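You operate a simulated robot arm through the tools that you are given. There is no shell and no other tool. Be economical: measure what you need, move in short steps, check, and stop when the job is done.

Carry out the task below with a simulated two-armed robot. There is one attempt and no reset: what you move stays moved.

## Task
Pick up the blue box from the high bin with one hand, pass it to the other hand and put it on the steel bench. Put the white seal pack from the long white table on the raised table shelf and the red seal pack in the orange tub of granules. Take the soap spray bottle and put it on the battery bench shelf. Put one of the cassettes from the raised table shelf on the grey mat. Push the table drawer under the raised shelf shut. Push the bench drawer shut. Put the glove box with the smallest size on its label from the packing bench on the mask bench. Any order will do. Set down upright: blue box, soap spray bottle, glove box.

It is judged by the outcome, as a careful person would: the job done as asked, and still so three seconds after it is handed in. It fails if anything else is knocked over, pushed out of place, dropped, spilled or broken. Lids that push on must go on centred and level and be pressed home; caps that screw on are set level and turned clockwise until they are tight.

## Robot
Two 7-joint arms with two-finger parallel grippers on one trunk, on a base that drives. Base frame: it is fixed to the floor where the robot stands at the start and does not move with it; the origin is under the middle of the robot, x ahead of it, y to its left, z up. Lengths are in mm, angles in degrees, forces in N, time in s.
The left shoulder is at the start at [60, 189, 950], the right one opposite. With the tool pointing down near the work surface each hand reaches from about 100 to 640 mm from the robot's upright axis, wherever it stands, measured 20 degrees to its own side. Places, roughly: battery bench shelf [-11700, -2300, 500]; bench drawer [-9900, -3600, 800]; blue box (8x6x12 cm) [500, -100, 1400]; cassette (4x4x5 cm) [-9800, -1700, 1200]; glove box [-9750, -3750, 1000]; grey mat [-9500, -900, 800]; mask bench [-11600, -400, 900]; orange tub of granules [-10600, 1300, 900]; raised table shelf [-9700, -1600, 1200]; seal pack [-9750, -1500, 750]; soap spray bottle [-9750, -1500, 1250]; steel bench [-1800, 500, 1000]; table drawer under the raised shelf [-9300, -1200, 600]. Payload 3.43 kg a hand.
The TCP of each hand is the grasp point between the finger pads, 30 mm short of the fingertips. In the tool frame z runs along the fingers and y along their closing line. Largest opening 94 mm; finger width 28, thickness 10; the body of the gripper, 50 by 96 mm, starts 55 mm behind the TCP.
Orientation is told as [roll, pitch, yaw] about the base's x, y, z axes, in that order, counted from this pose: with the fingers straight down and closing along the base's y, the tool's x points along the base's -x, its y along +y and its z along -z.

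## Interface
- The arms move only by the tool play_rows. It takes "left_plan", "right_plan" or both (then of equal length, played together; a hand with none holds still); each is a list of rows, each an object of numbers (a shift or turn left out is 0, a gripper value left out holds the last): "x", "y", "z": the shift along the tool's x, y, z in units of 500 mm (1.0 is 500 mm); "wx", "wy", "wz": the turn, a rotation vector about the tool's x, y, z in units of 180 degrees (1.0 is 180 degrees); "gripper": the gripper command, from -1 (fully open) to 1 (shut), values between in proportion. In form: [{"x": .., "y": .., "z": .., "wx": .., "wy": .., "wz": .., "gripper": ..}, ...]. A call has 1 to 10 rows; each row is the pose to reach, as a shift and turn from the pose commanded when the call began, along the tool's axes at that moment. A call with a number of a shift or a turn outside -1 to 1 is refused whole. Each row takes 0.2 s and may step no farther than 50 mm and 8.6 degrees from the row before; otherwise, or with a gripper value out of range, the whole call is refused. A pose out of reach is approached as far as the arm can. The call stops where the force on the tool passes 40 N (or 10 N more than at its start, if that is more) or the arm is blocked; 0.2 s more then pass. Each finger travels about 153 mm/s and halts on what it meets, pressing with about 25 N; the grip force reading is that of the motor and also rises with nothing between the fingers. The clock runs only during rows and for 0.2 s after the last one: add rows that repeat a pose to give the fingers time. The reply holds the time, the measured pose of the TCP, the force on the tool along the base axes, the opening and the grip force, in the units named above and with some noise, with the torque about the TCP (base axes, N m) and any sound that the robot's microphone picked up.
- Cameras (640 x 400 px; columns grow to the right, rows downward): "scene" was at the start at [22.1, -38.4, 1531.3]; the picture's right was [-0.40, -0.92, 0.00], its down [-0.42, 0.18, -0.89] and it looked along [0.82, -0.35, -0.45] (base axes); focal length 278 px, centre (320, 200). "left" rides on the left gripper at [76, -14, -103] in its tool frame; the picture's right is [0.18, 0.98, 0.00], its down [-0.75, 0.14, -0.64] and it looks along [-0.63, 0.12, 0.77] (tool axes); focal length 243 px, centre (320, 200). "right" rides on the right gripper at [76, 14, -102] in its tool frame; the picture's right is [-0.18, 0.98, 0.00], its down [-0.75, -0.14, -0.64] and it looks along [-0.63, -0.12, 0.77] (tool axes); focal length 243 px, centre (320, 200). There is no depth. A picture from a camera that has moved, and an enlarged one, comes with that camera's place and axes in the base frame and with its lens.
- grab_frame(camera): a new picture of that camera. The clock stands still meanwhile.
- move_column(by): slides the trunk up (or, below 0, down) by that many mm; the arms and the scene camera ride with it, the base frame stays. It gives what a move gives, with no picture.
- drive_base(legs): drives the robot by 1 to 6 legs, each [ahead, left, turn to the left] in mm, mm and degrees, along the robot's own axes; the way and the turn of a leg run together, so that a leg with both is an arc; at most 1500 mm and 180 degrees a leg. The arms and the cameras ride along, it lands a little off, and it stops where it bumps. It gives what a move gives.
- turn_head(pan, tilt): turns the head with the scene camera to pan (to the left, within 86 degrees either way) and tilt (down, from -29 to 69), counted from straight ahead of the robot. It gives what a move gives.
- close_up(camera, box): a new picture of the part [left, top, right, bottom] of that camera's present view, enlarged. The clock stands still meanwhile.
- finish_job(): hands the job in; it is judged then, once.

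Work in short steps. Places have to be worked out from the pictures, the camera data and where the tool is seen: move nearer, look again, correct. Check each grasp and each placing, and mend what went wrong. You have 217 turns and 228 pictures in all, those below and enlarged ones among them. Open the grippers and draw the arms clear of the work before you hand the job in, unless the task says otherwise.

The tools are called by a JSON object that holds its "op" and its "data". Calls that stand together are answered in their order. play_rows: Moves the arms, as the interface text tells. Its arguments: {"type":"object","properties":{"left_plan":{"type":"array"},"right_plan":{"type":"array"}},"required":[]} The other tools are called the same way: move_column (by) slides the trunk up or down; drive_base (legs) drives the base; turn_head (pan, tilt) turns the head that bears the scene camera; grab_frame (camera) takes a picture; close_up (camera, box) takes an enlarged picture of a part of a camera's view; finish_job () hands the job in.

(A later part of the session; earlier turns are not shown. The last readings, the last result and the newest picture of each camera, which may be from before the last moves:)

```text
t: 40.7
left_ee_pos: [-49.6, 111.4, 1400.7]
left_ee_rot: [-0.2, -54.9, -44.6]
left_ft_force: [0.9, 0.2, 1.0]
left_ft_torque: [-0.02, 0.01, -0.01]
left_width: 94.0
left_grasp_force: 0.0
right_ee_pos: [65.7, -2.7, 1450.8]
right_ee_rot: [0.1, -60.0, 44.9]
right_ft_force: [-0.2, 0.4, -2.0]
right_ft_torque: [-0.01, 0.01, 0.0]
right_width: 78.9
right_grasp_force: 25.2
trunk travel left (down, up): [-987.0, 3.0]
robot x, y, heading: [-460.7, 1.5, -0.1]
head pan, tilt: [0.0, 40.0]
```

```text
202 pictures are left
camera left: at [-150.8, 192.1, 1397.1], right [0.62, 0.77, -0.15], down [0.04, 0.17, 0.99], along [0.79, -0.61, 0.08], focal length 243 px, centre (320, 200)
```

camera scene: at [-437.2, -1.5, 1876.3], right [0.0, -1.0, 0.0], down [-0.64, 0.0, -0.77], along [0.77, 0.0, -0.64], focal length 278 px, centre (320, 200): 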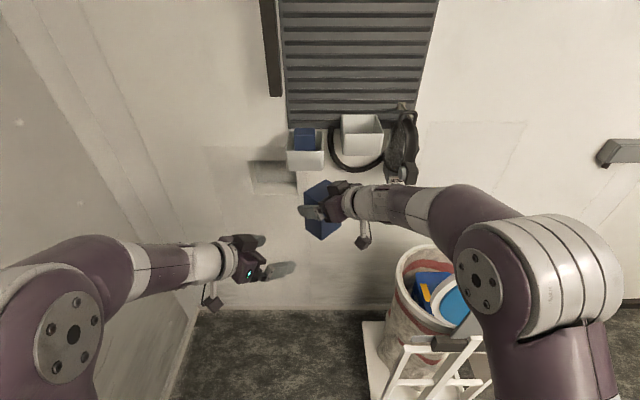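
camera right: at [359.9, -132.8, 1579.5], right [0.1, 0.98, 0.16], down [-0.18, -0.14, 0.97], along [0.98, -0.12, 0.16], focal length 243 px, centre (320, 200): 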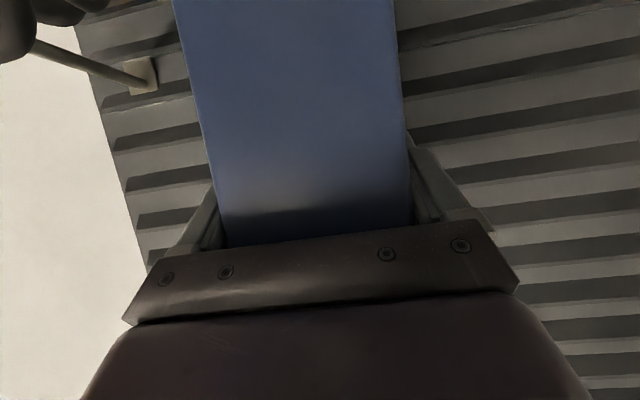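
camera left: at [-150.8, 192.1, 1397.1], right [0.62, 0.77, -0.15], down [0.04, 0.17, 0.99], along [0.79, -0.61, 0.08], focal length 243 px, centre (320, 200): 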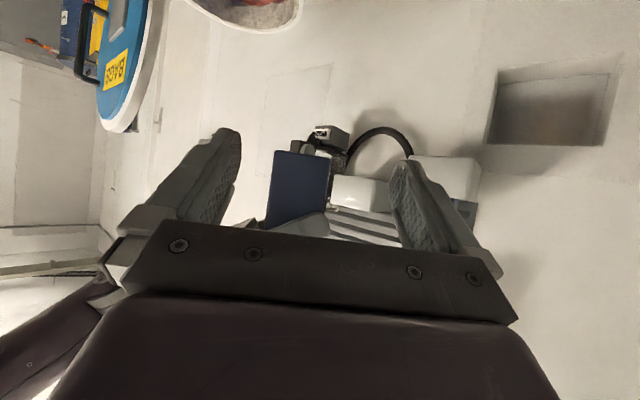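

Box face is seen where expected and the geometry agrees within 2 mm. Advance the left hand 100 mm horizontally and look.

{"op": "play_rows", "data": {"left_plan": [{"x": -0.04, "y": -0.004, "z": 0.055}, {"x": -0.08, "y": -0.004, "z": 0.11}, {"x": -0.115, "y": -0.004, "z": 0.164}]}}

{"op": "grab_frame", "data": {"camera": "left"}}

{"op": "close_up", "data": {"camera": "scene", "box": [240, 150, 400, 250]}}

```text
t: 41.5
left_ee_pos: [19.8, 37.9, 1403.4]
left_ee_rot: [-0.4, -54.9, -44.5]
left_ft_force: [-0.2, -0.1, -0.4]
left_ft_torque: [-0.01, -0.01, 0.02]
left_width: 94.0
left_grasp_force: 0.0
right_ee_pos: [65.4, -2.4, 1450.7]
right_ee_rot: [0.2, -60.0, 44.8]
right_ft_force: [-0.4, 0.2, -1.7]
right_ft_torque: [0.04, -0.02, 0.01]
right_width: 78.9
right_grasp_force: 24.7
trunk travel left (down, up): [-987.0, 3.0]
robot x, y, heading: [-458.9, 0.1, 0.2]
head pan, tilt: [0.0, 40.0]
```

```text
201 pictures are left
camera left: at [-81.1, 119.1, 1399.2], right [0.62, 0.77, -0.15], down [0.04, 0.17, 0.99], along [0.79, -0.61, 0.08], focal length 243 px, centre (320, 200)
```

left: 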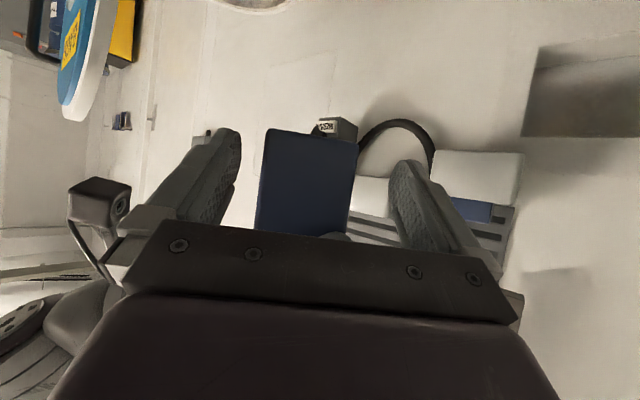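

```text
4.00 times, centred on (320, 200) of scene
camera zoom: at [-436.3, -2.1, 1876.3], right [0.0, -1.0, 0.0], down [-0.64, 0.0, -0.77], along [0.77, 0.0, -0.64], focal length 1113 px, centre (320, 200)
```

zoom: 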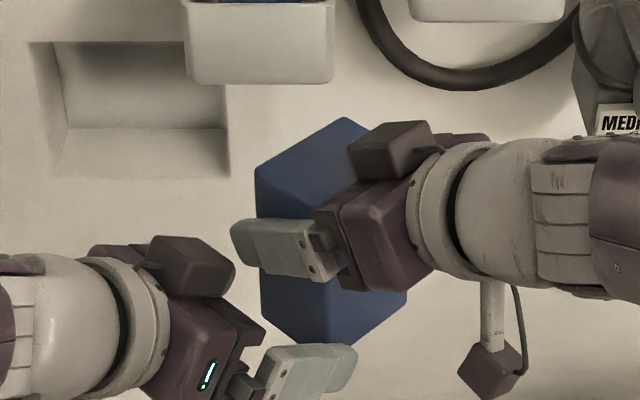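

Aligned: box bottom ≈ 1371, fingers straddle it. Advance 27 mm and close the left hand.

{"op": "play_rows", "data": {"left_plan": [{"x": -0.016, "y": 0.001, "z": 0.022}, {"x": -0.031, "y": 0.001, "z": 0.0442}, {"x": -0.031, "y": 0.001, "z": 0.0442}]}}

{"op": "play_rows", "data": {"left_plan": [{"gripper": 0}, {"gripper": 0.5}, {"gripper": 1}, {"gripper": 1}]}}

{"op": "grab_frame", "data": {"camera": "left"}}

{"op": "close_up", "data": {"camera": "scene", "box": [240, 150, 400, 250]}}

```text
t: 42.3
left_ee_pos: [38.2, 19.9, 1402.0]
left_ee_rot: [-0.3, -54.9, -44.6]
left_ft_force: [-0.5, -0.1, -0.1]
left_ft_torque: [0.0, 0.01, 0.01]
left_width: 93.8
left_grasp_force: 0.1
right_ee_pos: [65.4, -1.6, 1452.1]
right_ee_rot: [0.1, -60.1, 45.0]
right_ft_force: [0.4, 0.1, -0.6]
right_ft_torque: [0.07, 0.0, -0.02]
right_width: 79.1
right_grasp_force: 24.7
trunk travel left (down, up): [-987.0, 3.0]
robot x, y, heading: [-460.0, 2.6, 0.0]
head pan, tilt: [0.0, 40.0]
```

```text
t: 43.3
left_ee_pos: [37.1, 20.4, 1400.8]
left_ee_rot: [-0.2, -54.9, -44.8]
left_ft_force: [-13.9, -12.9, -3.4]
left_ft_torque: [0.83, -0.47, 0.18]
left_width: 64.1
left_grasp_force: 24.5
right_ee_pos: [65.2, -1.7, 1452.6]
right_ee_rot: [0.0, -60.0, 44.9]
right_ft_force: [14.4, 13.3, 3.7]
right_ft_torque: [-0.03, -0.14, -0.83]
right_width: 79.3
right_grasp_force: 25.4
trunk travel left (down, up): [-987.0, 3.0]
robot x, y, heading: [-459.8, -0.7, 0.2]
head pan, tilt: [0.0, 40.0]
```

```text
199 pictures are left
camera left: at [-61.9, 101.2, 1397.8], right [0.62, 0.77, -0.15], down [0.04, 0.17, 0.99], along [0.78, -0.62, 0.07], focal length 243 px, centre (320, 200)
```

left: 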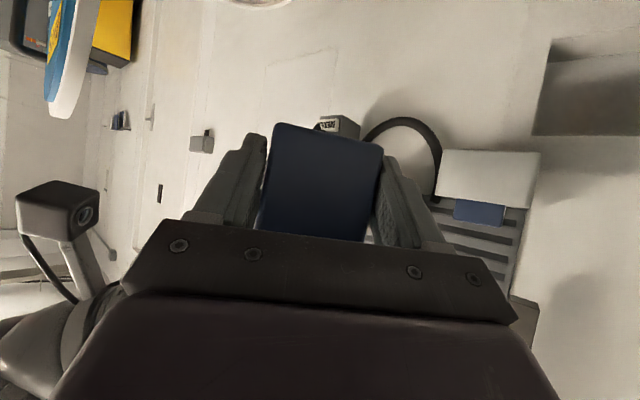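

```text
4.00 times, centred on (320, 200) of scene
camera zoom: at [-437.2, -1.7, 1876.3], right [0.0, -1.0, 0.0], down [-0.64, 0.0, -0.77], along [0.77, 0.0, -0.64], focal length 1113 px, centre (320, 200)
```

zoom: 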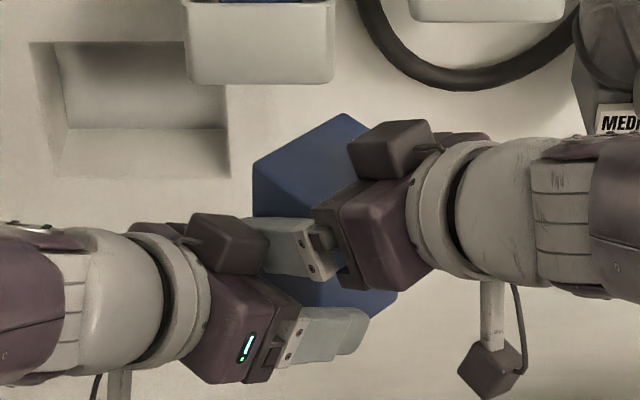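

The left grip contacts one-sided (force along −f, width 64). I shift the left hand 2 mm along −y(tool) to relieve.

{"op": "play_rows", "data": {"left_plan": [{"y": -0.004}, {"y": -0.004}]}}

```text
t: 43.9
left_ee_pos: [38.4, 20.0, 1402.0]
left_ee_rot: [-0.2, -54.9, -44.5]
left_ft_force: [3.9, 0.0, -11.6]
left_ft_torque: [0.41, 0.14, 0.41]
left_width: 64.1
left_grasp_force: 24.7
right_ee_pos: [65.4, -2.8, 1453.7]
right_ee_rot: [0.2, -60.0, 44.8]
right_ft_force: [-3.8, 0.1, 11.0]
right_ft_torque: [-0.1, 0.37, -0.33]
right_width: 79.2
right_grasp_force: 25.3
trunk travel left (down, up): [-987.0, 3.0]
robot x, y, heading: [-461.3, 3.7, 0.0]
head pan, tilt: [0.0, 40.0]
```

Lateral force is relieved; both hold. Open the right slightly (to 86 mm) and check the left keeps it.

{"op": "play_rows", "data": {"right_plan": [{"gripper": -0.83}, {"gripper": -0.83}]}}

{"op": "grab_frame", "data": {"camera": "right"}}

```text
t: 44.5
left_ee_pos: [37.3, 19.5, 1402.6]
left_ee_rot: [-0.2, -54.9, -44.7]
left_ft_force: [-1.9, 2.3, 0.1]
left_ft_torque: [-0.11, -0.06, -0.05]
left_width: 63.8
left_grasp_force: 24.8
right_ee_pos: [65.2, -2.5, 1450.4]
right_ee_rot: [0.1, -59.9, 45.0]
right_ft_force: [1.2, -1.8, -2.6]
right_ft_torque: [0.0, -0.02, 0.05]
right_width: 84.3
right_grasp_force: 0.1
trunk travel left (down, up): [-987.0, 3.0]
robot x, y, heading: [-459.8, -2.2, 0.5]
head pan, tilt: [0.0, 40.0]
```

```text
197 pictures are left
camera right: at [-34.1, -82.3, 1436.4], right [-0.63, 0.76, 0.16], down [-0.03, -0.23, 0.97], along [0.78, 0.61, 0.16], focal length 243 px, centre (320, 200)
```

right: 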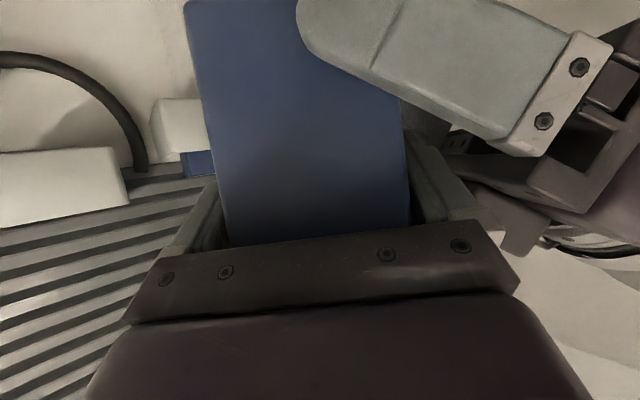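

The left holds the box alone. Retract the right hand along its own axis (back and up).

{"op": "play_rows", "data": {"right_plan": [{"z": -0.04}, {"z": -0.1}, {"z": -0.18}, {"z": -0.27}, {"z": -0.36}]}}

{"op": "grab_frame", "data": {"camera": "scene"}}

{"op": "grab_frame", "data": {"camera": "right"}}

```text
t: 45.7
left_ee_pos: [36.0, 18.8, 1402.2]
left_ee_rot: [-0.2, -55.0, -44.9]
left_ft_force: [0.0, -0.6, -1.5]
left_ft_torque: [0.06, 0.04, 0.02]
left_width: 63.8
left_grasp_force: 25.3
right_ee_pos: [-49.4, -115.0, 1538.3]
right_ee_rot: [0.1, -60.0, 44.9]
right_ft_force: [0.2, 0.6, 0.7]
right_ft_torque: [-0.03, -0.02, 0.01]
right_width: 86.1
right_grasp_force: 0.0
trunk travel left (down, up): [-987.0, 3.0]
robot x, y, heading: [-458.7, -2.9, 0.2]
head pan, tilt: [0.0, 40.0]
```

```text
196 pictures are left
camera scene: at [-440.1, -2.0, 1876.3], right [0.0, -1.0, 0.0], down [-0.64, 0.0, -0.77], along [0.77, 0.0, -0.64], focal length 278 px, centre (320, 200)
```

scene: 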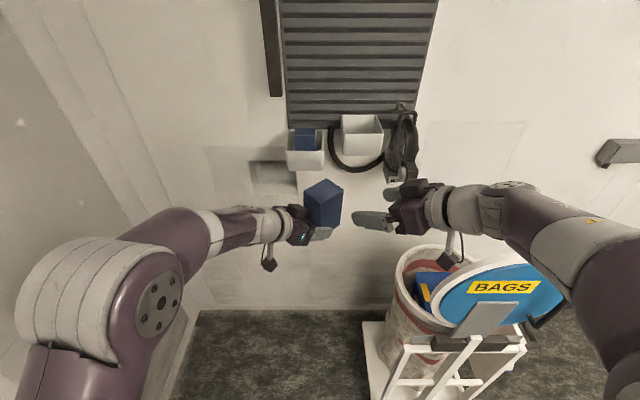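

```text
195 pictures are left
camera right: at [-149.6, -194.5, 1522.6], right [-0.63, 0.76, 0.16], down [-0.03, -0.23, 0.97], along [0.78, 0.61, 0.16], focal length 243 px, centre (320, 200)
```

right: 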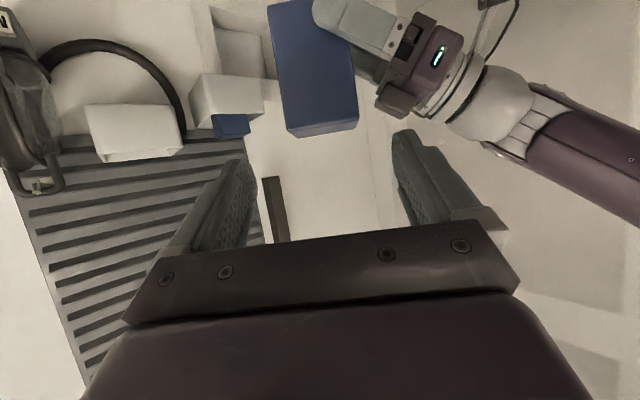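

Handover succeeded. Now I survey: look left and right before turning.

{"op": "turn_head", "data": {"pan": 80, "tilt": 25}}

{"op": "grab_frame", "data": {"camera": "scene"}}

{"op": "turn_head", "data": {"pan": -80, "tilt": 25}}

{"op": "grab_frame", "data": {"camera": "scene"}}

```text
t: 47.2
left_ee_pos: [38.6, 19.1, 1401.7]
left_ee_rot: [-0.2, -55.0, -44.7]
left_ft_force: [0.1, 0.0, -0.5]
left_ft_torque: [0.02, 0.07, 0.01]
left_width: 63.6
left_grasp_force: 25.1
right_ee_pos: [-46.9, -113.9, 1536.0]
right_ee_rot: [0.1, -60.1, 45.0]
right_ft_force: [0.0, 0.6, -0.2]
right_ft_torque: [-0.02, -0.01, -0.03]
right_width: 85.8
right_grasp_force: 0.0
trunk travel left (down, up): [-987.0, 3.0]
robot x, y, heading: [-462.5, 4.3, -0.1]
head pan, tilt: [80.0, 25.0]
```

```text
194 pictures are left
camera scene: at [-506.0, 89.2, 1899.6], right [0.98, -0.17, 0.0], down [-0.07, -0.42, -0.91], along [0.16, 0.89, -0.42], focal length 278 px, centre (320, 200)
```

scene: 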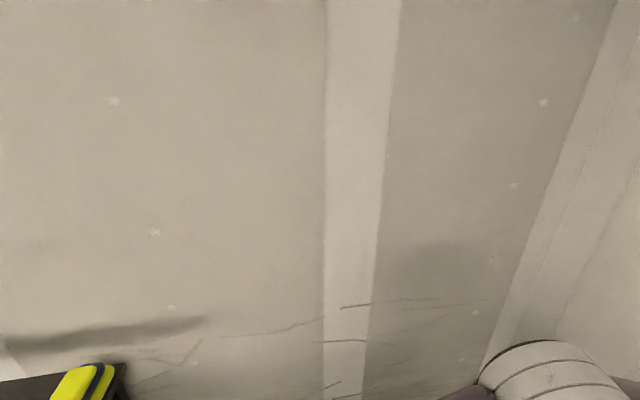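

```text
t: 49.7
left_ee_pos: [37.3, 19.1, 1401.4]
left_ee_rot: [-0.3, -55.0, -44.7]
left_ft_force: [-0.1, 0.9, -1.8]
left_ft_torque: [0.01, 0.04, -0.01]
left_width: 63.9
left_grasp_force: 25.6
right_ee_pos: [-47.9, -113.9, 1537.8]
right_ee_rot: [0.1, -60.0, 44.9]
right_ft_force: [-0.4, 0.0, 0.3]
right_ft_torque: [-0.01, 0.0, -0.01]
right_width: 86.2
right_grasp_force: 0.0
trunk travel left (down, up): [-987.0, 3.0]
robot x, y, heading: [-462.6, -2.5, 0.4]
head pan, tilt: [-80.0, 25.0]
```

```text
193 pictures are left
camera scene: at [-506.5, -92.3, 1899.6], right [-0.98, -0.17, 0.0], down [-0.07, 0.42, -0.91], along [0.16, -0.89, -0.42], focal length 278 px, centre (320, 200)
```

scene: 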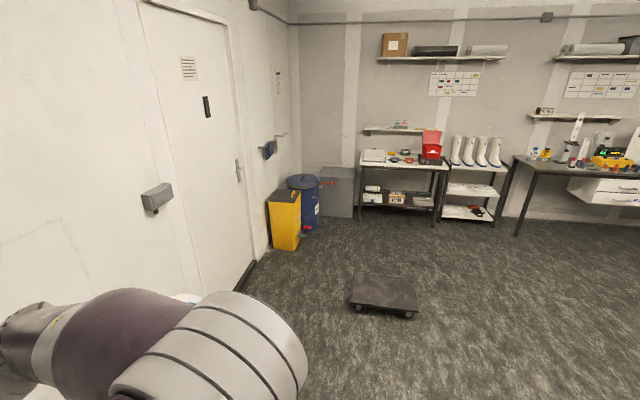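

The left side is a wall close by, right is open. I turn right 90° and look toward the room.

{"op": "drive_base", "data": {"legs": [[0, 0, -100]]}}

{"op": "turn_head", "data": {"pan": -80, "tilt": 25}}

{"op": "grab_frame", "data": {"camera": "scene"}}

{"op": "turn_head", "data": {"pan": -10, "tilt": 25}}

{"op": "grab_frame", "data": {"camera": "scene"}}

```text
t: 54.3
left_ee_pos: [-529.8, -493.0, 1402.1]
left_ee_rot: [-0.3, -54.9, -144.6]
left_ft_force: [-0.2, 0.2, -1.0]
left_ft_torque: [0.0, -0.02, -0.02]
left_width: 63.6
left_grasp_force: 25.2
right_ee_pos: [-645.4, -385.8, 1537.9]
right_ee_rot: [0.1, -60.0, -55.2]
right_ft_force: [0.9, 0.7, -0.1]
right_ft_torque: [0.0, -0.01, -0.01]
right_width: 85.7
right_grasp_force: 0.1
trunk travel left (down, up): [-987.0, 3.0]
robot x, y, heading: [-459.0, -0.2, -100.1]
head pan, tilt: [-80.0, 25.0]
```

```text
t: 54.9
left_ee_pos: [-528.3, -493.9, 1400.9]
left_ee_rot: [-0.3, -55.0, -144.6]
left_ft_force: [0.5, -0.6, -1.3]
left_ft_torque: [0.01, -0.01, 0.02]
left_width: 63.9
left_grasp_force: 25.1
right_ee_pos: [-645.1, -386.9, 1536.9]
right_ee_rot: [0.1, -60.0, -55.2]
right_ft_force: [-0.7, -0.7, -0.3]
right_ft_torque: [0.03, 0.02, -0.03]
right_width: 86.1
right_grasp_force: 0.1
trunk travel left (down, up): [-987.0, 3.0]
robot x, y, heading: [-459.2, -0.5, -100.2]
head pan, tilt: [-80.0, 25.0]
```

```text
192 pictures are left
camera scene: at [-544.4, 57.3, 1899.6], right [0.0, 1.0, 0.0], down [0.42, 0.0, -0.91], along [-0.91, 0.0, -0.42], focal length 278 px, centre (320, 200)
```

scene: 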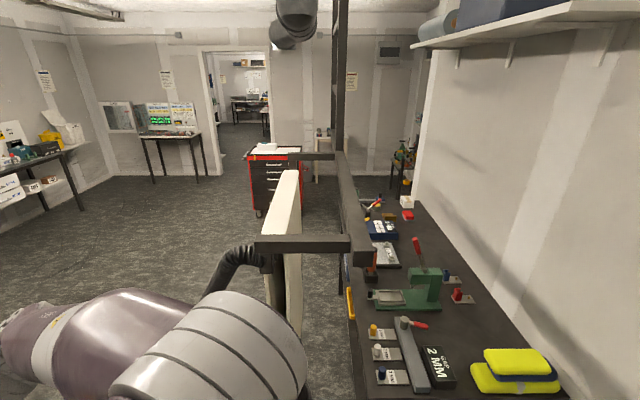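

```text
t: 56.3
left_ee_pos: [-529.3, -495.1, 1402.0]
left_ee_rot: [-0.2, -55.0, -144.7]
left_ft_force: [0.5, 0.3, -2.5]
left_ft_torque: [0.01, -0.02, -0.02]
left_width: 63.6
left_grasp_force: 24.9
right_ee_pos: [-645.1, -384.5, 1536.9]
right_ee_rot: [0.1, -60.0, -55.1]
right_ft_force: [0.0, -0.3, 0.3]
right_ft_torque: [-0.02, 0.06, 0.01]
right_width: 86.0
right_grasp_force: 0.1
trunk travel left (down, up): [-987.0, 3.0]
robot x, y, heading: [-458.8, -1.6, -100.0]
head pan, tilt: [-10.0, 25.0]
```

```text
191 pictures are left
camera scene: at [-484.1, -29.3, 1899.6], right [-0.94, 0.34, 0.0], down [0.15, 0.4, -0.91], along [-0.31, -0.85, -0.42], focal length 278 px, centre (320, 200)
```

scene: 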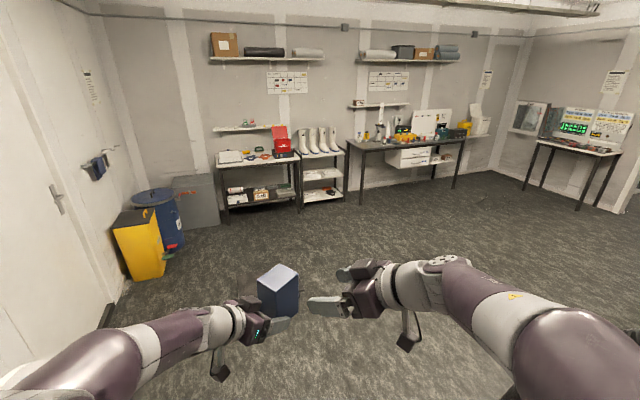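

The dark-topped bench along the left wall at x −1000…−2500, y 300–900 is presumably the steel bench. I drive to the middle of the room and view it from the side.

{"op": "drive_base", "data": {"legs": [[800, 0, 0], [0, 0, -80]]}}

{"op": "turn_head", "data": {"pan": -40, "tilt": 25}}

{"op": "grab_frame", "data": {"camera": "scene"}}

```text
t: 64.2
left_ee_pos: [-1115.7, -841.6, 1401.6]
left_ee_rot: [-0.3, -55.0, 134.9]
left_ft_force: [1.2, 0.3, -0.7]
left_ft_torque: [-0.04, -0.05, 0.04]
left_width: 63.6
left_grasp_force: 24.6
right_ee_pos: [-1027.3, -711.4, 1537.4]
right_ee_rot: [0.1, -60.0, -135.6]
right_ft_force: [0.4, 0.4, -0.4]
right_ft_torque: [-0.01, 0.01, -0.03]
right_width: 86.0
right_grasp_force: 0.1
trunk travel left (down, up): [-987.0, 3.0]
robot x, y, heading: [-615.3, -830.3, 179.2]
head pan, tilt: [-10.0, 25.0]
```

```text
t: 65.1
left_ee_pos: [-1116.0, -843.4, 1401.8]
left_ee_rot: [-0.2, -55.0, 134.8]
left_ft_force: [-0.1, 0.6, -1.7]
left_ft_torque: [-0.05, -0.01, -0.01]
left_width: 63.6
left_grasp_force: 25.1
right_ee_pos: [-1028.8, -711.4, 1538.5]
right_ee_rot: [0.2, -60.0, -135.6]
right_ft_force: [0.6, -0.5, -0.8]
right_ft_torque: [0.01, 0.0, -0.01]
right_width: 85.8
right_grasp_force: 0.1
trunk travel left (down, up): [-987.0, 3.0]
robot x, y, heading: [-616.1, -829.5, 179.4]
head pan, tilt: [-40.0, 25.0]
```

```text
190 pictures are left
camera scene: at [-629.0, -771.6, 1899.6], right [0.65, 0.76, 0.0], down [0.32, -0.27, -0.91], along [-0.69, 0.59, -0.42], focal length 278 px, centre (320, 200)
```

scene: 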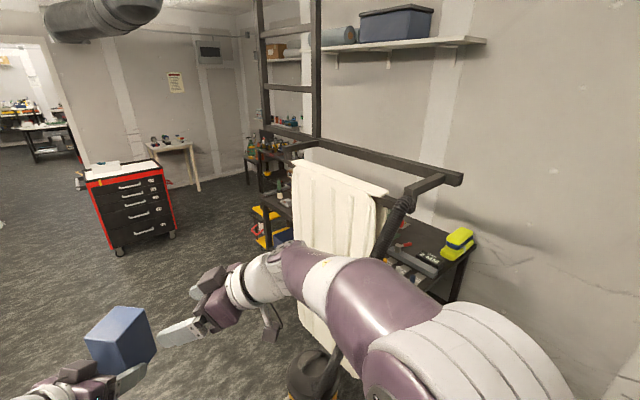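

I drive ahead along the room and then face the bench.

{"op": "drive_base", "data": {"legs": [[1250, 0, 0], [0, 0, -90]]}}

{"op": "turn_head", "data": {"pan": 0, "tilt": 25}}

{"op": "grab_frame", "data": {"camera": "scene"}}

```text
t: 75.1
left_ee_pos: [-1828.2, -301.1, 1402.3]
left_ee_rot: [-0.2, -54.9, 43.1]
left_ft_force: [0.0, -0.9, -2.3]
left_ft_torque: [-0.03, 0.02, 0.01]
left_width: 63.6
left_grasp_force: 25.1
right_ee_pos: [-1698.0, -394.3, 1536.7]
right_ee_rot: [0.1, -60.1, 132.7]
right_ft_force: [0.4, 0.5, -0.3]
right_ft_torque: [0.0, 0.0, 0.0]
right_width: 86.1
right_grasp_force: 0.1
trunk travel left (down, up): [-987.0, 3.0]
robot x, y, heading: [-1827.0, -804.3, 87.8]
head pan, tilt: [-40.0, 25.0]
```

```text
t: 76.2
left_ee_pos: [-1827.0, -302.2, 1401.0]
left_ee_rot: [-0.1, -54.9, 43.0]
left_ft_force: [-1.0, 0.0, -2.1]
left_ft_torque: [-0.03, 0.06, 0.0]
left_width: 63.7
left_grasp_force: 24.8
right_ee_pos: [-1696.5, -394.6, 1537.4]
right_ee_rot: [0.1, -60.0, 132.5]
right_ft_force: [0.2, 0.0, 0.0]
right_ft_torque: [0.01, 0.0, 0.02]
right_width: 86.1
right_grasp_force: 0.1
trunk travel left (down, up): [-987.0, 3.0]
robot x, y, heading: [-1825.3, -804.2, 87.7]
head pan, tilt: [0.0, 25.0]
```

```text
189 pictures are left
camera scene: at [-1828.5, -771.3, 1899.6], right [1.0, -0.04, 0.0], down [-0.02, -0.42, -0.91], along [0.04, 0.91, -0.42], focal length 278 px, centre (320, 200)
```

scene: 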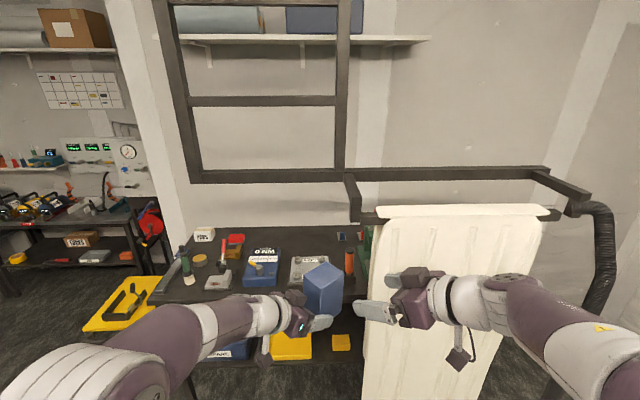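

Bench top at z ≈ 1000, front edge y ≈ 165, with a frame beam overhead at z ≈ 1570. Enlarge to find a free spot.

{"op": "close_up", "data": {"camera": "scene", "box": [140, 215, 400, 378]}}

```text
2.45 times, centred on (270, 296) of scene
camera zoom: at [-1828.5, -771.3, 1899.6], right [1.0, -0.04, 0.0], down [-0.02, -0.42, -0.91], along [0.04, 0.91, -0.42], focal length 683 px, centre (443, -37)
```

zoom: 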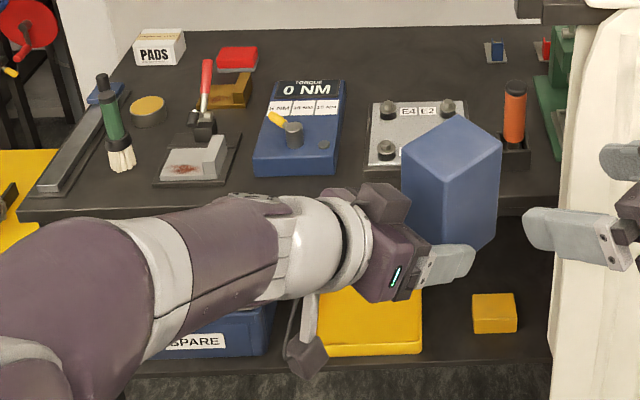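

The clear area is at the back, between the tester and the E4/E2 plate: around (−1920, 550). First I tuck the right arm in and lower the trunk 230 mm.

{"op": "play_rows", "data": {"right_plan": [{"x": 0.0502, "y": -0.0087, "z": -0.0173, "wx": 0.0146, "wy": 0.035, "wz": 0.0251}, {"x": 0.1004, "y": -0.0173, "z": -0.0347, "wx": 0.0291, "wy": 0.07, "wz": 0.0502}, {"x": 0.1507, "y": -0.026, "z": -0.052, "wx": 0.0437, "wy": 0.105, "wz": 0.0753}, {"x": 0.2009, "y": -0.0347, "z": -0.0693, "wx": 0.0582, "wy": 0.14, "wz": 0.1004}, {"x": 0.2511, "y": -0.0433, "z": -0.0867, "wx": 0.0728, "wy": 0.175, "wz": 0.1256}, {"x": 0.3013, "y": -0.052, "z": -0.104, "wx": 0.0873, "wy": 0.21, "wz": 0.1507}, {"x": 0.3516, "y": -0.0607, "z": -0.1213, "wx": 0.1019, "wy": 0.245, "wz": 0.1758}, {"x": 0.4018, "y": -0.0693, "z": -0.1387, "wx": 0.1164, "wy": 0.28, "wz": 0.2009}, {"x": 0.452, "y": -0.078, "z": -0.156, "wx": 0.131, "wy": 0.315, "wz": 0.226}]}}

{"op": "move_column", "data": {"by": -230}}

{"op": "drive_base", "data": {"legs": [[0, 200, 0], [450, 0, 0], [0, 0, -28]]}}

{"op": "turn_head", "data": {"pan": 15, "tilt": 35}}

{"op": "grab_frame", "data": {"camera": "scene"}}

```text
t: 78.2
left_ee_pos: [-1827.1, -302.2, 1402.4]
left_ee_rot: [-0.3, -55.0, 43.1]
left_ft_force: [0.1, 0.3, -0.9]
left_ft_torque: [-0.06, 0.04, -0.01]
left_width: 63.6
left_grasp_force: 25.0
right_ee_pos: [-1550.8, -486.1, 1357.3]
right_ee_rot: [7.3, -8.3, 92.3]
right_ft_force: [0.7, -0.6, -0.1]
right_ft_torque: [-0.01, -0.01, 0.03]
right_width: 86.2
right_grasp_force: 0.0
right hand out of reach, approached as far as the arm can: row 7, 8, 9
trunk travel left (down, up): [-987.0, 3.0]
robot x, y, heading: [-1829.3, -800.2, 87.7]
head pan, tilt: [0.0, 25.0]
```

```text
t: 80.6
left_ee_pos: [-1827.6, -303.4, 1171.1]
left_ee_rot: [-0.2, -55.0, 43.1]
left_ft_force: [0.1, -0.4, -0.5]
left_ft_torque: [-0.04, 0.04, 0.02]
left_width: 63.8
left_grasp_force: 25.0
right_ee_pos: [-1551.4, -487.0, 1127.5]
right_ee_rot: [7.4, -8.4, 92.3]
right_ft_force: [0.5, -0.4, -0.3]
right_ft_torque: [-0.03, 0.04, -0.01]
right_width: 85.9
right_grasp_force: 0.1
trunk travel left (down, up): [-757.0, 233.0]
robot x, y, heading: [-1831.2, -799.6, 87.6]
head pan, tilt: [0.0, 25.0]
```

```text
t: 85.2
left_ee_pos: [-1934.5, 136.5, 1172.4]
left_ee_rot: [-0.2, -55.1, 34.1]
left_ft_force: [-0.7, 1.4, -0.7]
left_ft_torque: [-0.01, 0.01, 0.04]
left_width: 63.9
left_grasp_force: 25.5
right_ee_pos: [-1695.2, -84.9, 1127.9]
right_ee_rot: [7.3, -8.4, 84.7]
right_ft_force: [-10.1, 1.0, 2.1]
right_ft_torque: [-0.06, -0.69, 0.08]
right_width: 80.9
right_grasp_force: 0.0
trunk travel left (down, up): [-757.0, 233.0]
robot x, y, heading: [-2012.2, -354.3, 78.8]
head pan, tilt: [0.0, 25.0]
stopped in leg 3: the force on the tool passed its limit (the readings are from after the stop); the commanded pose is now the measured one
```

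```text
t: 85.9
left_ee_pos: [-1934.1, 138.6, 1171.0]
left_ee_rot: [-0.3, -55.0, 34.4]
left_ft_force: [0.4, 0.3, -0.5]
left_ft_torque: [0.03, 0.03, 0.0]
left_width: 64.2
left_grasp_force: 24.6
right_ee_pos: [-1694.3, -85.7, 1128.4]
right_ee_rot: [7.4, -8.3, 84.6]
right_ft_force: [-10.4, 0.1, -0.3]
right_ft_torque: [-0.05, -0.73, 0.1]
right_width: 79.7
right_grasp_force: 0.0
trunk travel left (down, up): [-757.0, 233.0]
robot x, y, heading: [-2011.3, -354.8, 79.0]
head pan, tilt: [15.0, 35.0]
```

```text
187 pictures are left
camera scene: at [-2032.1, -327.5, 1653.8], right [1.0, 0.07, 0.0], down [0.04, -0.57, -0.82], along [-0.05, 0.82, -0.57], focal length 278 px, centre (320, 200)
```

scene: 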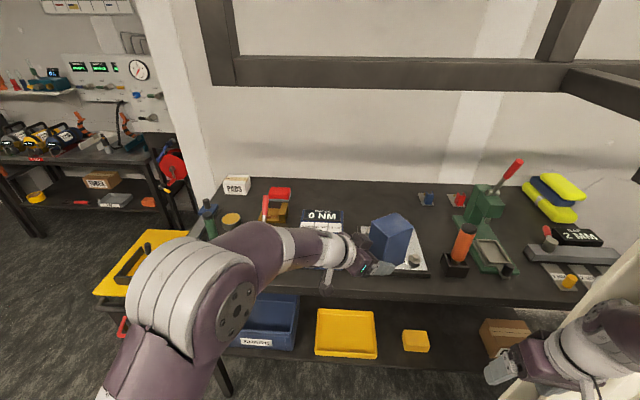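

The right hand touched the hanging cover; turn back left 10° and pull the right hand inward.

{"op": "drive_base", "data": {"legs": [[0, 0, 10]]}}

{"op": "play_rows", "data": {"right_plan": [{"y": 0.06, "gripper": -1}, {"y": 0.12}, {"y": 0.18}, {"y": 0.24}]}}

{"op": "turn_head", "data": {"pan": -60, "tilt": 20}}

{"op": "grab_frame", "data": {"camera": "scene"}}

```text
t: 87.0
left_ee_pos: [-2019.4, 144.8, 1172.0]
left_ee_rot: [-0.2, -55.0, 44.3]
left_ft_force: [0.4, 0.2, -0.6]
left_ft_torque: [-0.03, 0.03, -0.02]
left_width: 63.9
left_grasp_force: 25.0
right_ee_pos: [-1744.9, -34.1, 1128.6]
right_ee_rot: [7.4, -8.4, 94.8]
right_ft_force: [0.4, 0.0, 0.0]
right_ft_torque: [0.0, 0.03, -0.06]
right_width: 86.0
right_grasp_force: 0.0
trunk travel left (down, up): [-757.0, 233.0]
robot x, y, heading: [-2008.5, -356.5, 89.2]
head pan, tilt: [15.0, 35.0]
```

```text
t: 88.0
left_ee_pos: [-2019.7, 143.3, 1172.2]
left_ee_rot: [-0.3, -55.1, 44.4]
left_ft_force: [0.1, -0.3, -2.5]
left_ft_torque: [-0.05, 0.01, -0.01]
left_width: 63.6
left_grasp_force: 25.2
right_ee_pos: [-1804.2, -41.2, 1134.7]
right_ee_rot: [8.1, -8.7, 94.8]
right_ft_force: [-0.1, 0.6, -0.1]
right_ft_torque: [0.0, 0.02, 0.02]
right_width: 93.9
right_grasp_force: 0.0
right hand out of reach, approached as far as the arm can: row 3, 4
trunk travel left (down, up): [-757.0, 233.0]
robot x, y, heading: [-2007.2, -355.7, 89.0]
head pan, tilt: [15.0, 35.0]
```

```text
t: 89.5
left_ee_pos: [-2019.0, 143.3, 1171.8]
left_ee_rot: [-0.2, -55.0, 44.3]
left_ft_force: [-0.6, -0.1, -1.3]
left_ft_torque: [-0.05, 0.04, -0.01]
left_width: 63.9
left_grasp_force: 24.9
right_ee_pos: [-1803.6, -40.5, 1136.1]
right_ee_rot: [8.1, -8.8, 94.9]
right_ft_force: [0.1, 0.2, -1.0]
right_ft_torque: [0.05, 0.03, -0.01]
right_width: 93.7
right_grasp_force: 0.0
trunk travel left (down, up): [-757.0, 233.0]
robot x, y, heading: [-2009.4, -354.7, 89.2]
head pan, tilt: [-60.0, 20.0]
```

```text
186 pictures are left
camera scene: at [-1930.8, -371.5, 1677.7], right [0.49, -0.87, 0.0], down [-0.3, -0.17, -0.94], along [0.82, 0.46, -0.34], focal length 278 px, centre (320, 200)
```

scene: 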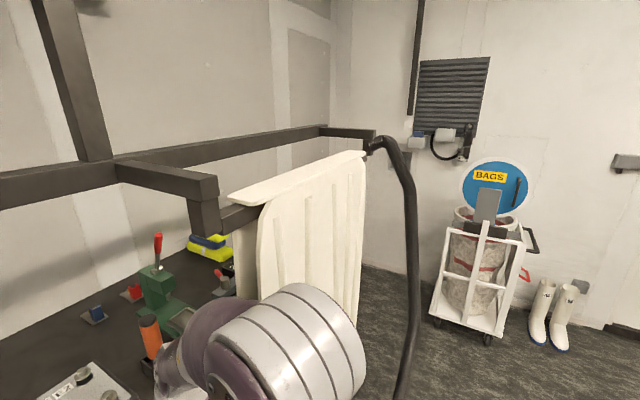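

The cover is fine. The area behind the tester (x −2200…−1750, y 480–740) is free. I drive forward 150 mm and check.

{"op": "drive_base", "data": {"legs": [[150, 20, 0]]}}

{"op": "turn_head", "data": {"pan": -10, "tilt": 35}}

{"op": "grab_frame", "data": {"camera": "scene"}}

```text
t: 90.9
left_ee_pos: [-2039.8, 292.7, 1172.6]
left_ee_rot: [-0.1, -55.0, 44.5]
left_ft_force: [-0.2, 0.7, -1.2]
left_ft_torque: [-0.03, 0.04, -0.03]
left_width: 63.9
left_grasp_force: 25.0
right_ee_pos: [-1822.3, 109.7, 1135.5]
right_ee_rot: [8.0, -8.7, 94.9]
right_ft_force: [-0.3, -1.1, 0.4]
right_ft_torque: [-0.01, 0.02, 0.01]
right_width: 94.0
right_grasp_force: 0.1
trunk travel left (down, up): [-757.0, 233.0]
robot x, y, heading: [-2025.2, -204.4, 89.3]
head pan, tilt: [-60.0, 20.0]
```

```text
t: 92.1
left_ee_pos: [-2039.4, 294.5, 1171.5]
left_ee_rot: [-0.2, -54.9, 44.5]
left_ft_force: [-0.4, 0.6, -2.0]
left_ft_torque: [-0.03, 0.06, -0.05]
left_width: 63.6
left_grasp_force: 24.8
right_ee_pos: [-1822.4, 111.8, 1136.5]
right_ee_rot: [8.1, -8.7, 95.0]
right_ft_force: [-0.1, 0.1, 0.3]
right_ft_torque: [0.0, 0.03, 0.0]
right_width: 94.2
right_grasp_force: 0.0
trunk travel left (down, up): [-757.0, 233.0]
robot x, y, heading: [-2027.1, -204.3, 89.4]
head pan, tilt: [-10.0, 35.0]
```

```text
185 pictures are left
camera scene: at [-2013.5, -179.5, 1653.9], right [0.98, -0.19, 0.0], down [-0.11, -0.56, -0.82], along [0.15, 0.8, -0.57], focal length 278 px, centre (320, 200)
```

scene: 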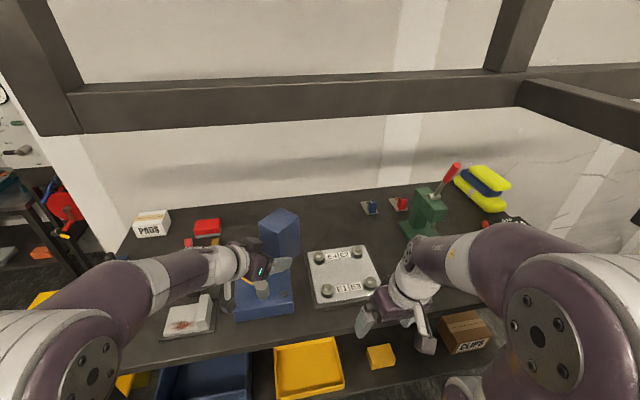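

Free spot behind between tester and plate confirmed around (−1970, 560). I creep 60 mm closer for reach, then extend the left arm over.

{"op": "drive_base", "data": {"legs": [[60, 0, 0]]}}

{"op": "play_rows", "data": {"left_plan": [{"x": -0.027, "y": 0.03, "z": 0.039}, {"x": -0.054, "y": 0.06, "z": 0.078}, {"x": -0.081, "y": 0.09, "z": 0.117}, {"x": -0.108, "y": 0.12, "z": 0.156}, {"x": -0.135, "y": 0.15, "z": 0.195}, {"x": -0.162, "y": 0.18, "z": 0.234}, {"x": -0.189, "y": 0.21, "z": 0.273}]}}

{"op": "grab_frame", "data": {"camera": "scene"}}

```text
t: 93.0
left_ee_pos: [-2038.8, 351.6, 1173.0]
left_ee_rot: [-0.1, -55.1, 44.4]
left_ft_force: [-0.1, 0.1, -1.6]
left_ft_torque: [-0.05, 0.07, 0.0]
left_width: 63.8
left_grasp_force: 25.2
right_ee_pos: [-1822.7, 167.9, 1136.3]
right_ee_rot: [8.1, -8.8, 95.0]
right_ft_force: [-0.3, 0.7, -0.1]
right_ft_torque: [0.0, 0.02, -0.03]
right_width: 94.0
right_grasp_force: 0.0
trunk travel left (down, up): [-757.0, 233.0]
robot x, y, heading: [-2022.7, -145.6, 89.0]
head pan, tilt: [-10.0, 35.0]
```

```text
t: 94.6
left_ee_pos: [-1995.4, 545.5, 1172.4]
left_ee_rot: [-0.3, -54.9, 44.6]
left_ft_force: [0.0, -0.7, -2.3]
left_ft_torque: [-0.02, 0.03, 0.02]
left_width: 63.6
left_grasp_force: 25.3
right_ee_pos: [-1822.6, 170.7, 1135.4]
right_ee_rot: [8.1, -8.6, 95.2]
right_ft_force: [0.0, 0.0, -0.2]
right_ft_torque: [-0.02, 0.01, -0.03]
right_width: 94.1
right_grasp_force: 0.0
trunk travel left (down, up): [-757.0, 233.0]
robot x, y, heading: [-2025.8, -143.4, 89.5]
head pan, tilt: [-10.0, 35.0]
```

```text
184 pictures are left
camera scene: at [-2012.5, -119.5, 1653.8], right [0.98, -0.19, 0.0], down [-0.11, -0.56, -0.82], along [0.15, 0.8, -0.57], focal length 278 px, centre (320, 200)
```

scene: 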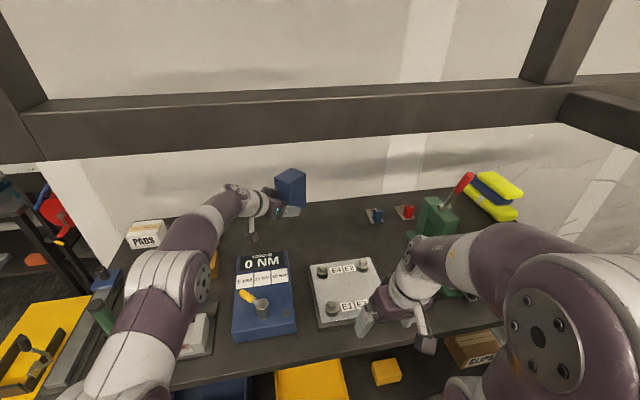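

Box is above the free spot. Lower 85 mm with the arm and take a closer look.

{"op": "play_rows", "data": {"left_plan": [{"x": 0.035, "z": 0.0245}, {"x": 0.07, "z": 0.049}, {"x": 0.105, "z": 0.0735}, {"x": 0.14, "z": 0.098}]}}

{"op": "close_up", "data": {"camera": "scene", "box": [200, 130, 400, 255]}}

{"op": "grab_frame", "data": {"camera": "left"}}

```text
t: 95.6
left_ee_pos: [-1991.9, 545.3, 1086.1]
left_ee_rot: [-0.1, -55.0, 44.4]
left_ft_force: [0.5, 0.6, -1.6]
left_ft_torque: [-0.04, 0.05, 0.03]
left_width: 63.7
left_grasp_force: 24.9
right_ee_pos: [-1821.8, 168.3, 1135.1]
right_ee_rot: [8.2, -8.6, 95.1]
right_ft_force: [-0.7, -0.3, -0.2]
right_ft_torque: [0.0, 0.07, -0.02]
right_width: 93.9
right_grasp_force: 0.0
trunk travel left (down, up): [-757.0, 233.0]
robot x, y, heading: [-2024.6, -145.6, 89.5]
head pan, tilt: [-10.0, 35.0]
```

```text
3.20 times, centred on (300, 192) of scene
camera zoom: at [-2012.9, -120.2, 1653.9], right [0.98, -0.19, 0.0], down [-0.11, -0.56, -0.82], along [0.15, 0.8, -0.57], focal length 890 px, centre (384, 224)
```

zoom: 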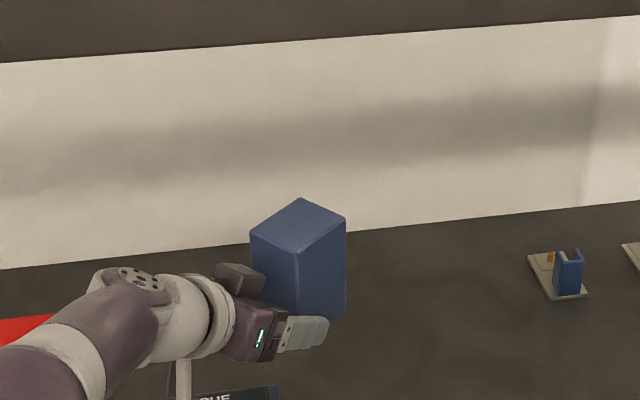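

```text
182 pictures are left
camera left: at [-2073.0, 446.4, 1082.4], right [-0.76, 0.63, -0.15], down [-0.17, 0.04, 0.99], along [0.63, 0.78, 0.08], focal length 243 px, centre (320, 200)
```

left: 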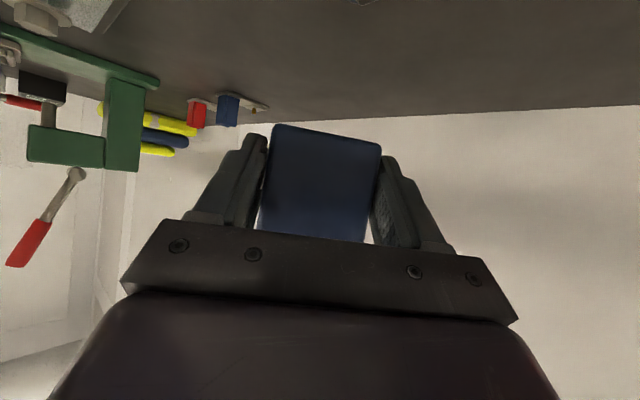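

Upright. Lower 45 mm more, then feel for contact.

{"op": "play_rows", "data": {"left_plan": [{"x": 0.025, "z": 0.0172}, {"x": 0.05, "z": 0.0344}, {"x": 0.0737, "z": 0.0517}]}}

{"op": "close_up", "data": {"camera": "scene", "box": [220, 150, 380, 250]}}

```text
t: 96.4
left_ee_pos: [-1990.8, 546.3, 1039.4]
left_ee_rot: [-0.1, -54.9, 44.4]
left_ft_force: [0.6, -0.1, -0.5]
left_ft_torque: [0.0, 0.03, 0.01]
left_width: 63.7
left_grasp_force: 25.0
right_ee_pos: [-1821.3, 169.8, 1135.6]
right_ee_rot: [8.1, -8.7, 94.9]
right_ft_force: [0.1, 0.1, -0.8]
right_ft_torque: [0.04, -0.02, -0.01]
right_width: 93.9
right_grasp_force: 0.2
trunk travel left (down, up): [-757.0, 233.0]
robot x, y, heading: [-2026.6, -143.0, 89.3]
head pan, tilt: [-10.0, 35.0]
```

```text
4.00 times, centred on (300, 200) of scene
camera zoom: at [-2012.8, -120.9, 1653.9], right [0.98, -0.19, 0.0], down [-0.11, -0.56, -0.82], along [0.15, 0.8, -0.57], focal length 1113 px, centre (400, 200)
```

zoom: 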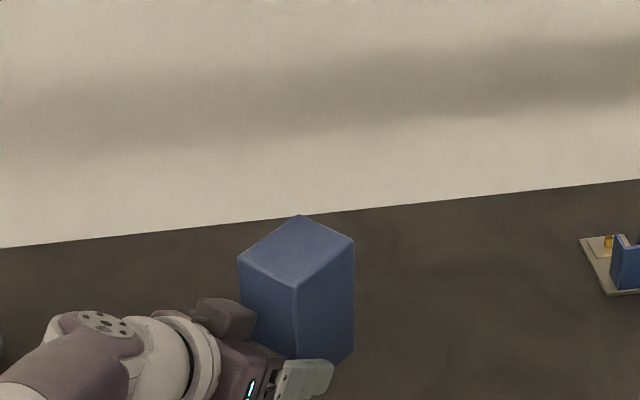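

No contact yet; continue in small steps.

{"op": "play_rows", "data": {"left_plan": [{"x": 0.0066, "z": 0.0046}, {"x": 0.0131, "z": 0.0092}, {"x": 0.0197, "z": 0.0138}]}}

```text
t: 97.2
left_ee_pos: [-1991.6, 544.0, 1026.9]
left_ee_rot: [-0.1, -55.0, 44.4]
left_ft_force: [0.2, -0.2, -1.0]
left_ft_torque: [-0.07, 0.03, 0.01]
left_width: 63.5
left_grasp_force: 25.0
right_ee_pos: [-1821.5, 168.8, 1137.0]
right_ee_rot: [8.1, -8.7, 95.0]
right_ft_force: [0.7, 0.1, -0.7]
right_ft_torque: [0.0, -0.01, 0.03]
right_width: 94.1
right_grasp_force: 0.0
trunk travel left (down, up): [-757.0, 233.0]
robot x, y, heading: [-2027.5, -146.1, 89.4]
head pan, tilt: [-10.0, 35.0]
```

Still none; triangulation gives the bench ≈ 990–1000, so contact should be near. Continue.

{"op": "play_rows", "data": {"left_plan": [{"x": 0.005, "z": 0.0034}, {"x": 0.01, "z": 0.0069}]}}

{"op": "grab_frame", "data": {"camera": "left"}}

```text
t: 97.8
left_ee_pos: [-1993.4, 544.4, 1023.6]
left_ee_rot: [-0.3, -54.9, 44.6]
left_ft_force: [-0.1, 0.0, -0.3]
left_ft_torque: [-0.04, 0.0, -0.01]
left_width: 63.6
left_grasp_force: 25.0
right_ee_pos: [-1822.1, 169.8, 1135.4]
right_ee_rot: [8.1, -8.7, 95.0]
right_ft_force: [-0.2, 0.3, 0.9]
right_ft_torque: [0.01, 0.02, -0.03]
right_width: 94.2
right_grasp_force: 0.0
trunk travel left (down, up): [-757.0, 233.0]
robot x, y, heading: [-2026.2, -148.3, 89.2]
head pan, tilt: [-10.0, 35.0]
```

```text
180 pictures are left
camera left: at [-2074.6, 445.2, 1018.1], right [-0.76, 0.63, -0.15], down [-0.17, 0.04, 0.99], along [0.62, 0.78, 0.08], focal length 243 px, centre (320, 200)
```

left: 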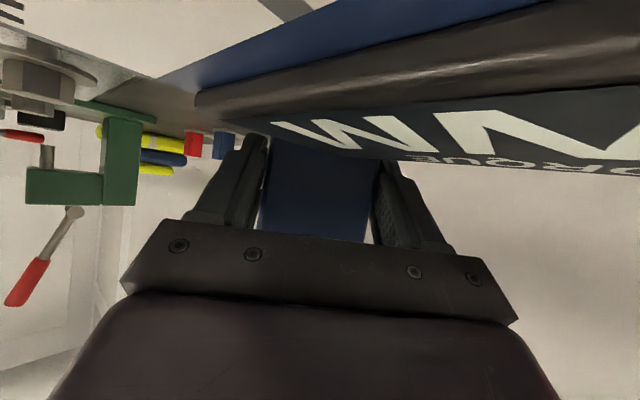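

The wrist camera is right beside the tester's display; going lower there risks touching it. I raise 80 mm and shift the spot 110 mm right and 35 mm back, behind the E4/E2 plate.

{"op": "play_rows", "data": {"left_plan": [{"x": -0.066, "z": -0.046}, {"x": -0.131, "z": -0.092}, {"x": -0.17, "y": -0.035, "z": -0.036}, {"x": -0.21, "y": -0.07, "z": 0.02}, {"x": -0.249, "y": -0.104, "z": 0.077}]}}

{"op": "grab_frame", "data": {"camera": "scene"}}

{"op": "grab_frame", "data": {"camera": "left"}}

```text
t: 99.0
left_ee_pos: [-1883.8, 581.4, 1100.5]
left_ee_rot: [-0.4, -54.8, 44.6]
left_ft_force: [-0.8, 0.6, -1.3]
left_ft_torque: [-0.04, 0.06, 0.01]
left_width: 63.9
left_grasp_force: 24.8
right_ee_pos: [-1821.1, 170.4, 1135.0]
right_ee_rot: [8.1, -8.6, 95.1]
right_ft_force: [-0.5, 1.1, 0.6]
right_ft_torque: [0.01, 0.02, 0.0]
right_width: 94.0
right_grasp_force: 0.0
trunk travel left (down, up): [-757.0, 233.0]
robot x, y, heading: [-2024.5, -148.7, 89.4]
head pan, tilt: [-10.0, 35.0]
```

```text
179 pictures are left
camera scene: at [-2011.6, -119.8, 1653.8], right [0.98, -0.18, 0.0], down [-0.11, -0.56, -0.82], along [0.15, 0.8, -0.57], focal length 278 px, centre (320, 200)
```

scene: 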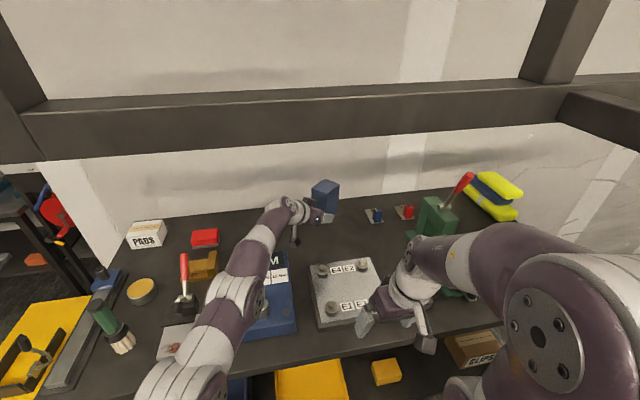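

```text
178 pictures are left
camera left: at [-1965.1, 483.3, 1096.8], right [-0.76, 0.63, -0.15], down [-0.17, 0.04, 0.99], along [0.62, 0.78, 0.07], focal length 243 px, centre (320, 200)
```

left: 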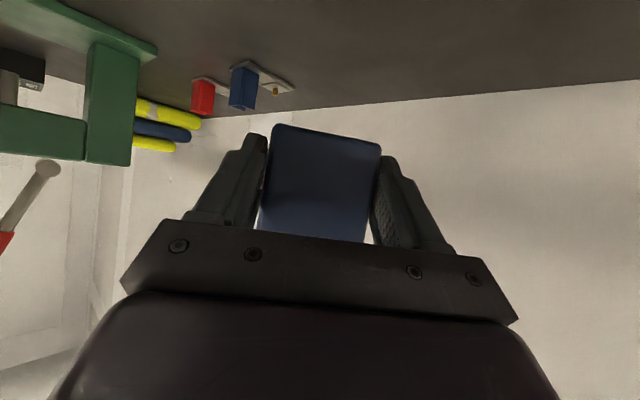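

Clear around now. Lower 68 mm, then small steps.

{"op": "play_rows", "data": {"left_plan": [{"x": 0.04, "z": 0.028}, {"x": 0.08, "z": 0.056}, {"x": 0.1114, "z": 0.078}]}}

{"op": "grab_frame", "data": {"camera": "left"}}

{"op": "play_rows", "data": {"left_plan": [{"x": 0.0066, "z": 0.0046}, {"x": 0.0131, "z": 0.0092}]}}

```text
t: 99.8
left_ee_pos: [-1883.0, 578.9, 1034.6]
left_ee_rot: [-0.2, -54.9, 44.5]
left_ft_force: [0.8, 0.5, -1.2]
left_ft_torque: [-0.05, 0.03, 0.02]
left_width: 63.8
left_grasp_force: 25.2
right_ee_pos: [-1822.8, 168.7, 1135.9]
right_ee_rot: [8.1, -8.7, 95.1]
right_ft_force: [0.7, -0.2, -0.9]
right_ft_torque: [-0.03, -0.02, 0.0]
right_width: 93.9
right_grasp_force: 0.1
trunk travel left (down, up): [-757.0, 233.0]
robot x, y, heading: [-2026.1, -147.0, 89.2]
head pan, tilt: [-10.0, 35.0]
```

```text
177 pictures are left
camera left: at [-1964.5, 480.6, 1029.7], right [-0.76, 0.63, -0.15], down [-0.17, 0.04, 0.99], along [0.62, 0.78, 0.08], focal length 243 px, centre (320, 200)
```

left: 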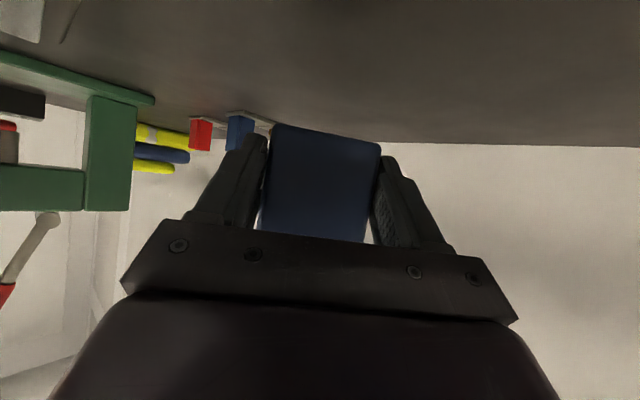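

```text
t: 100.4
left_ee_pos: [-1882.4, 577.9, 1025.0]
left_ee_rot: [-0.2, -55.0, 44.5]
left_ft_force: [0.1, -0.1, -1.9]
left_ft_torque: [-0.03, 0.03, 0.04]
left_width: 64.0
left_grasp_force: 25.0
right_ee_pos: [-1822.5, 168.8, 1135.9]
right_ee_rot: [8.1, -8.6, 95.0]
right_ft_force: [0.2, 0.3, 0.7]
right_ft_torque: [-0.01, -0.01, -0.03]
right_width: 94.0
right_grasp_force: 0.1
trunk travel left (down, up): [-757.0, 233.0]
robot x, y, heading: [-2027.0, -147.0, 89.3]
head pan, tilt: [-10.0, 35.0]
```

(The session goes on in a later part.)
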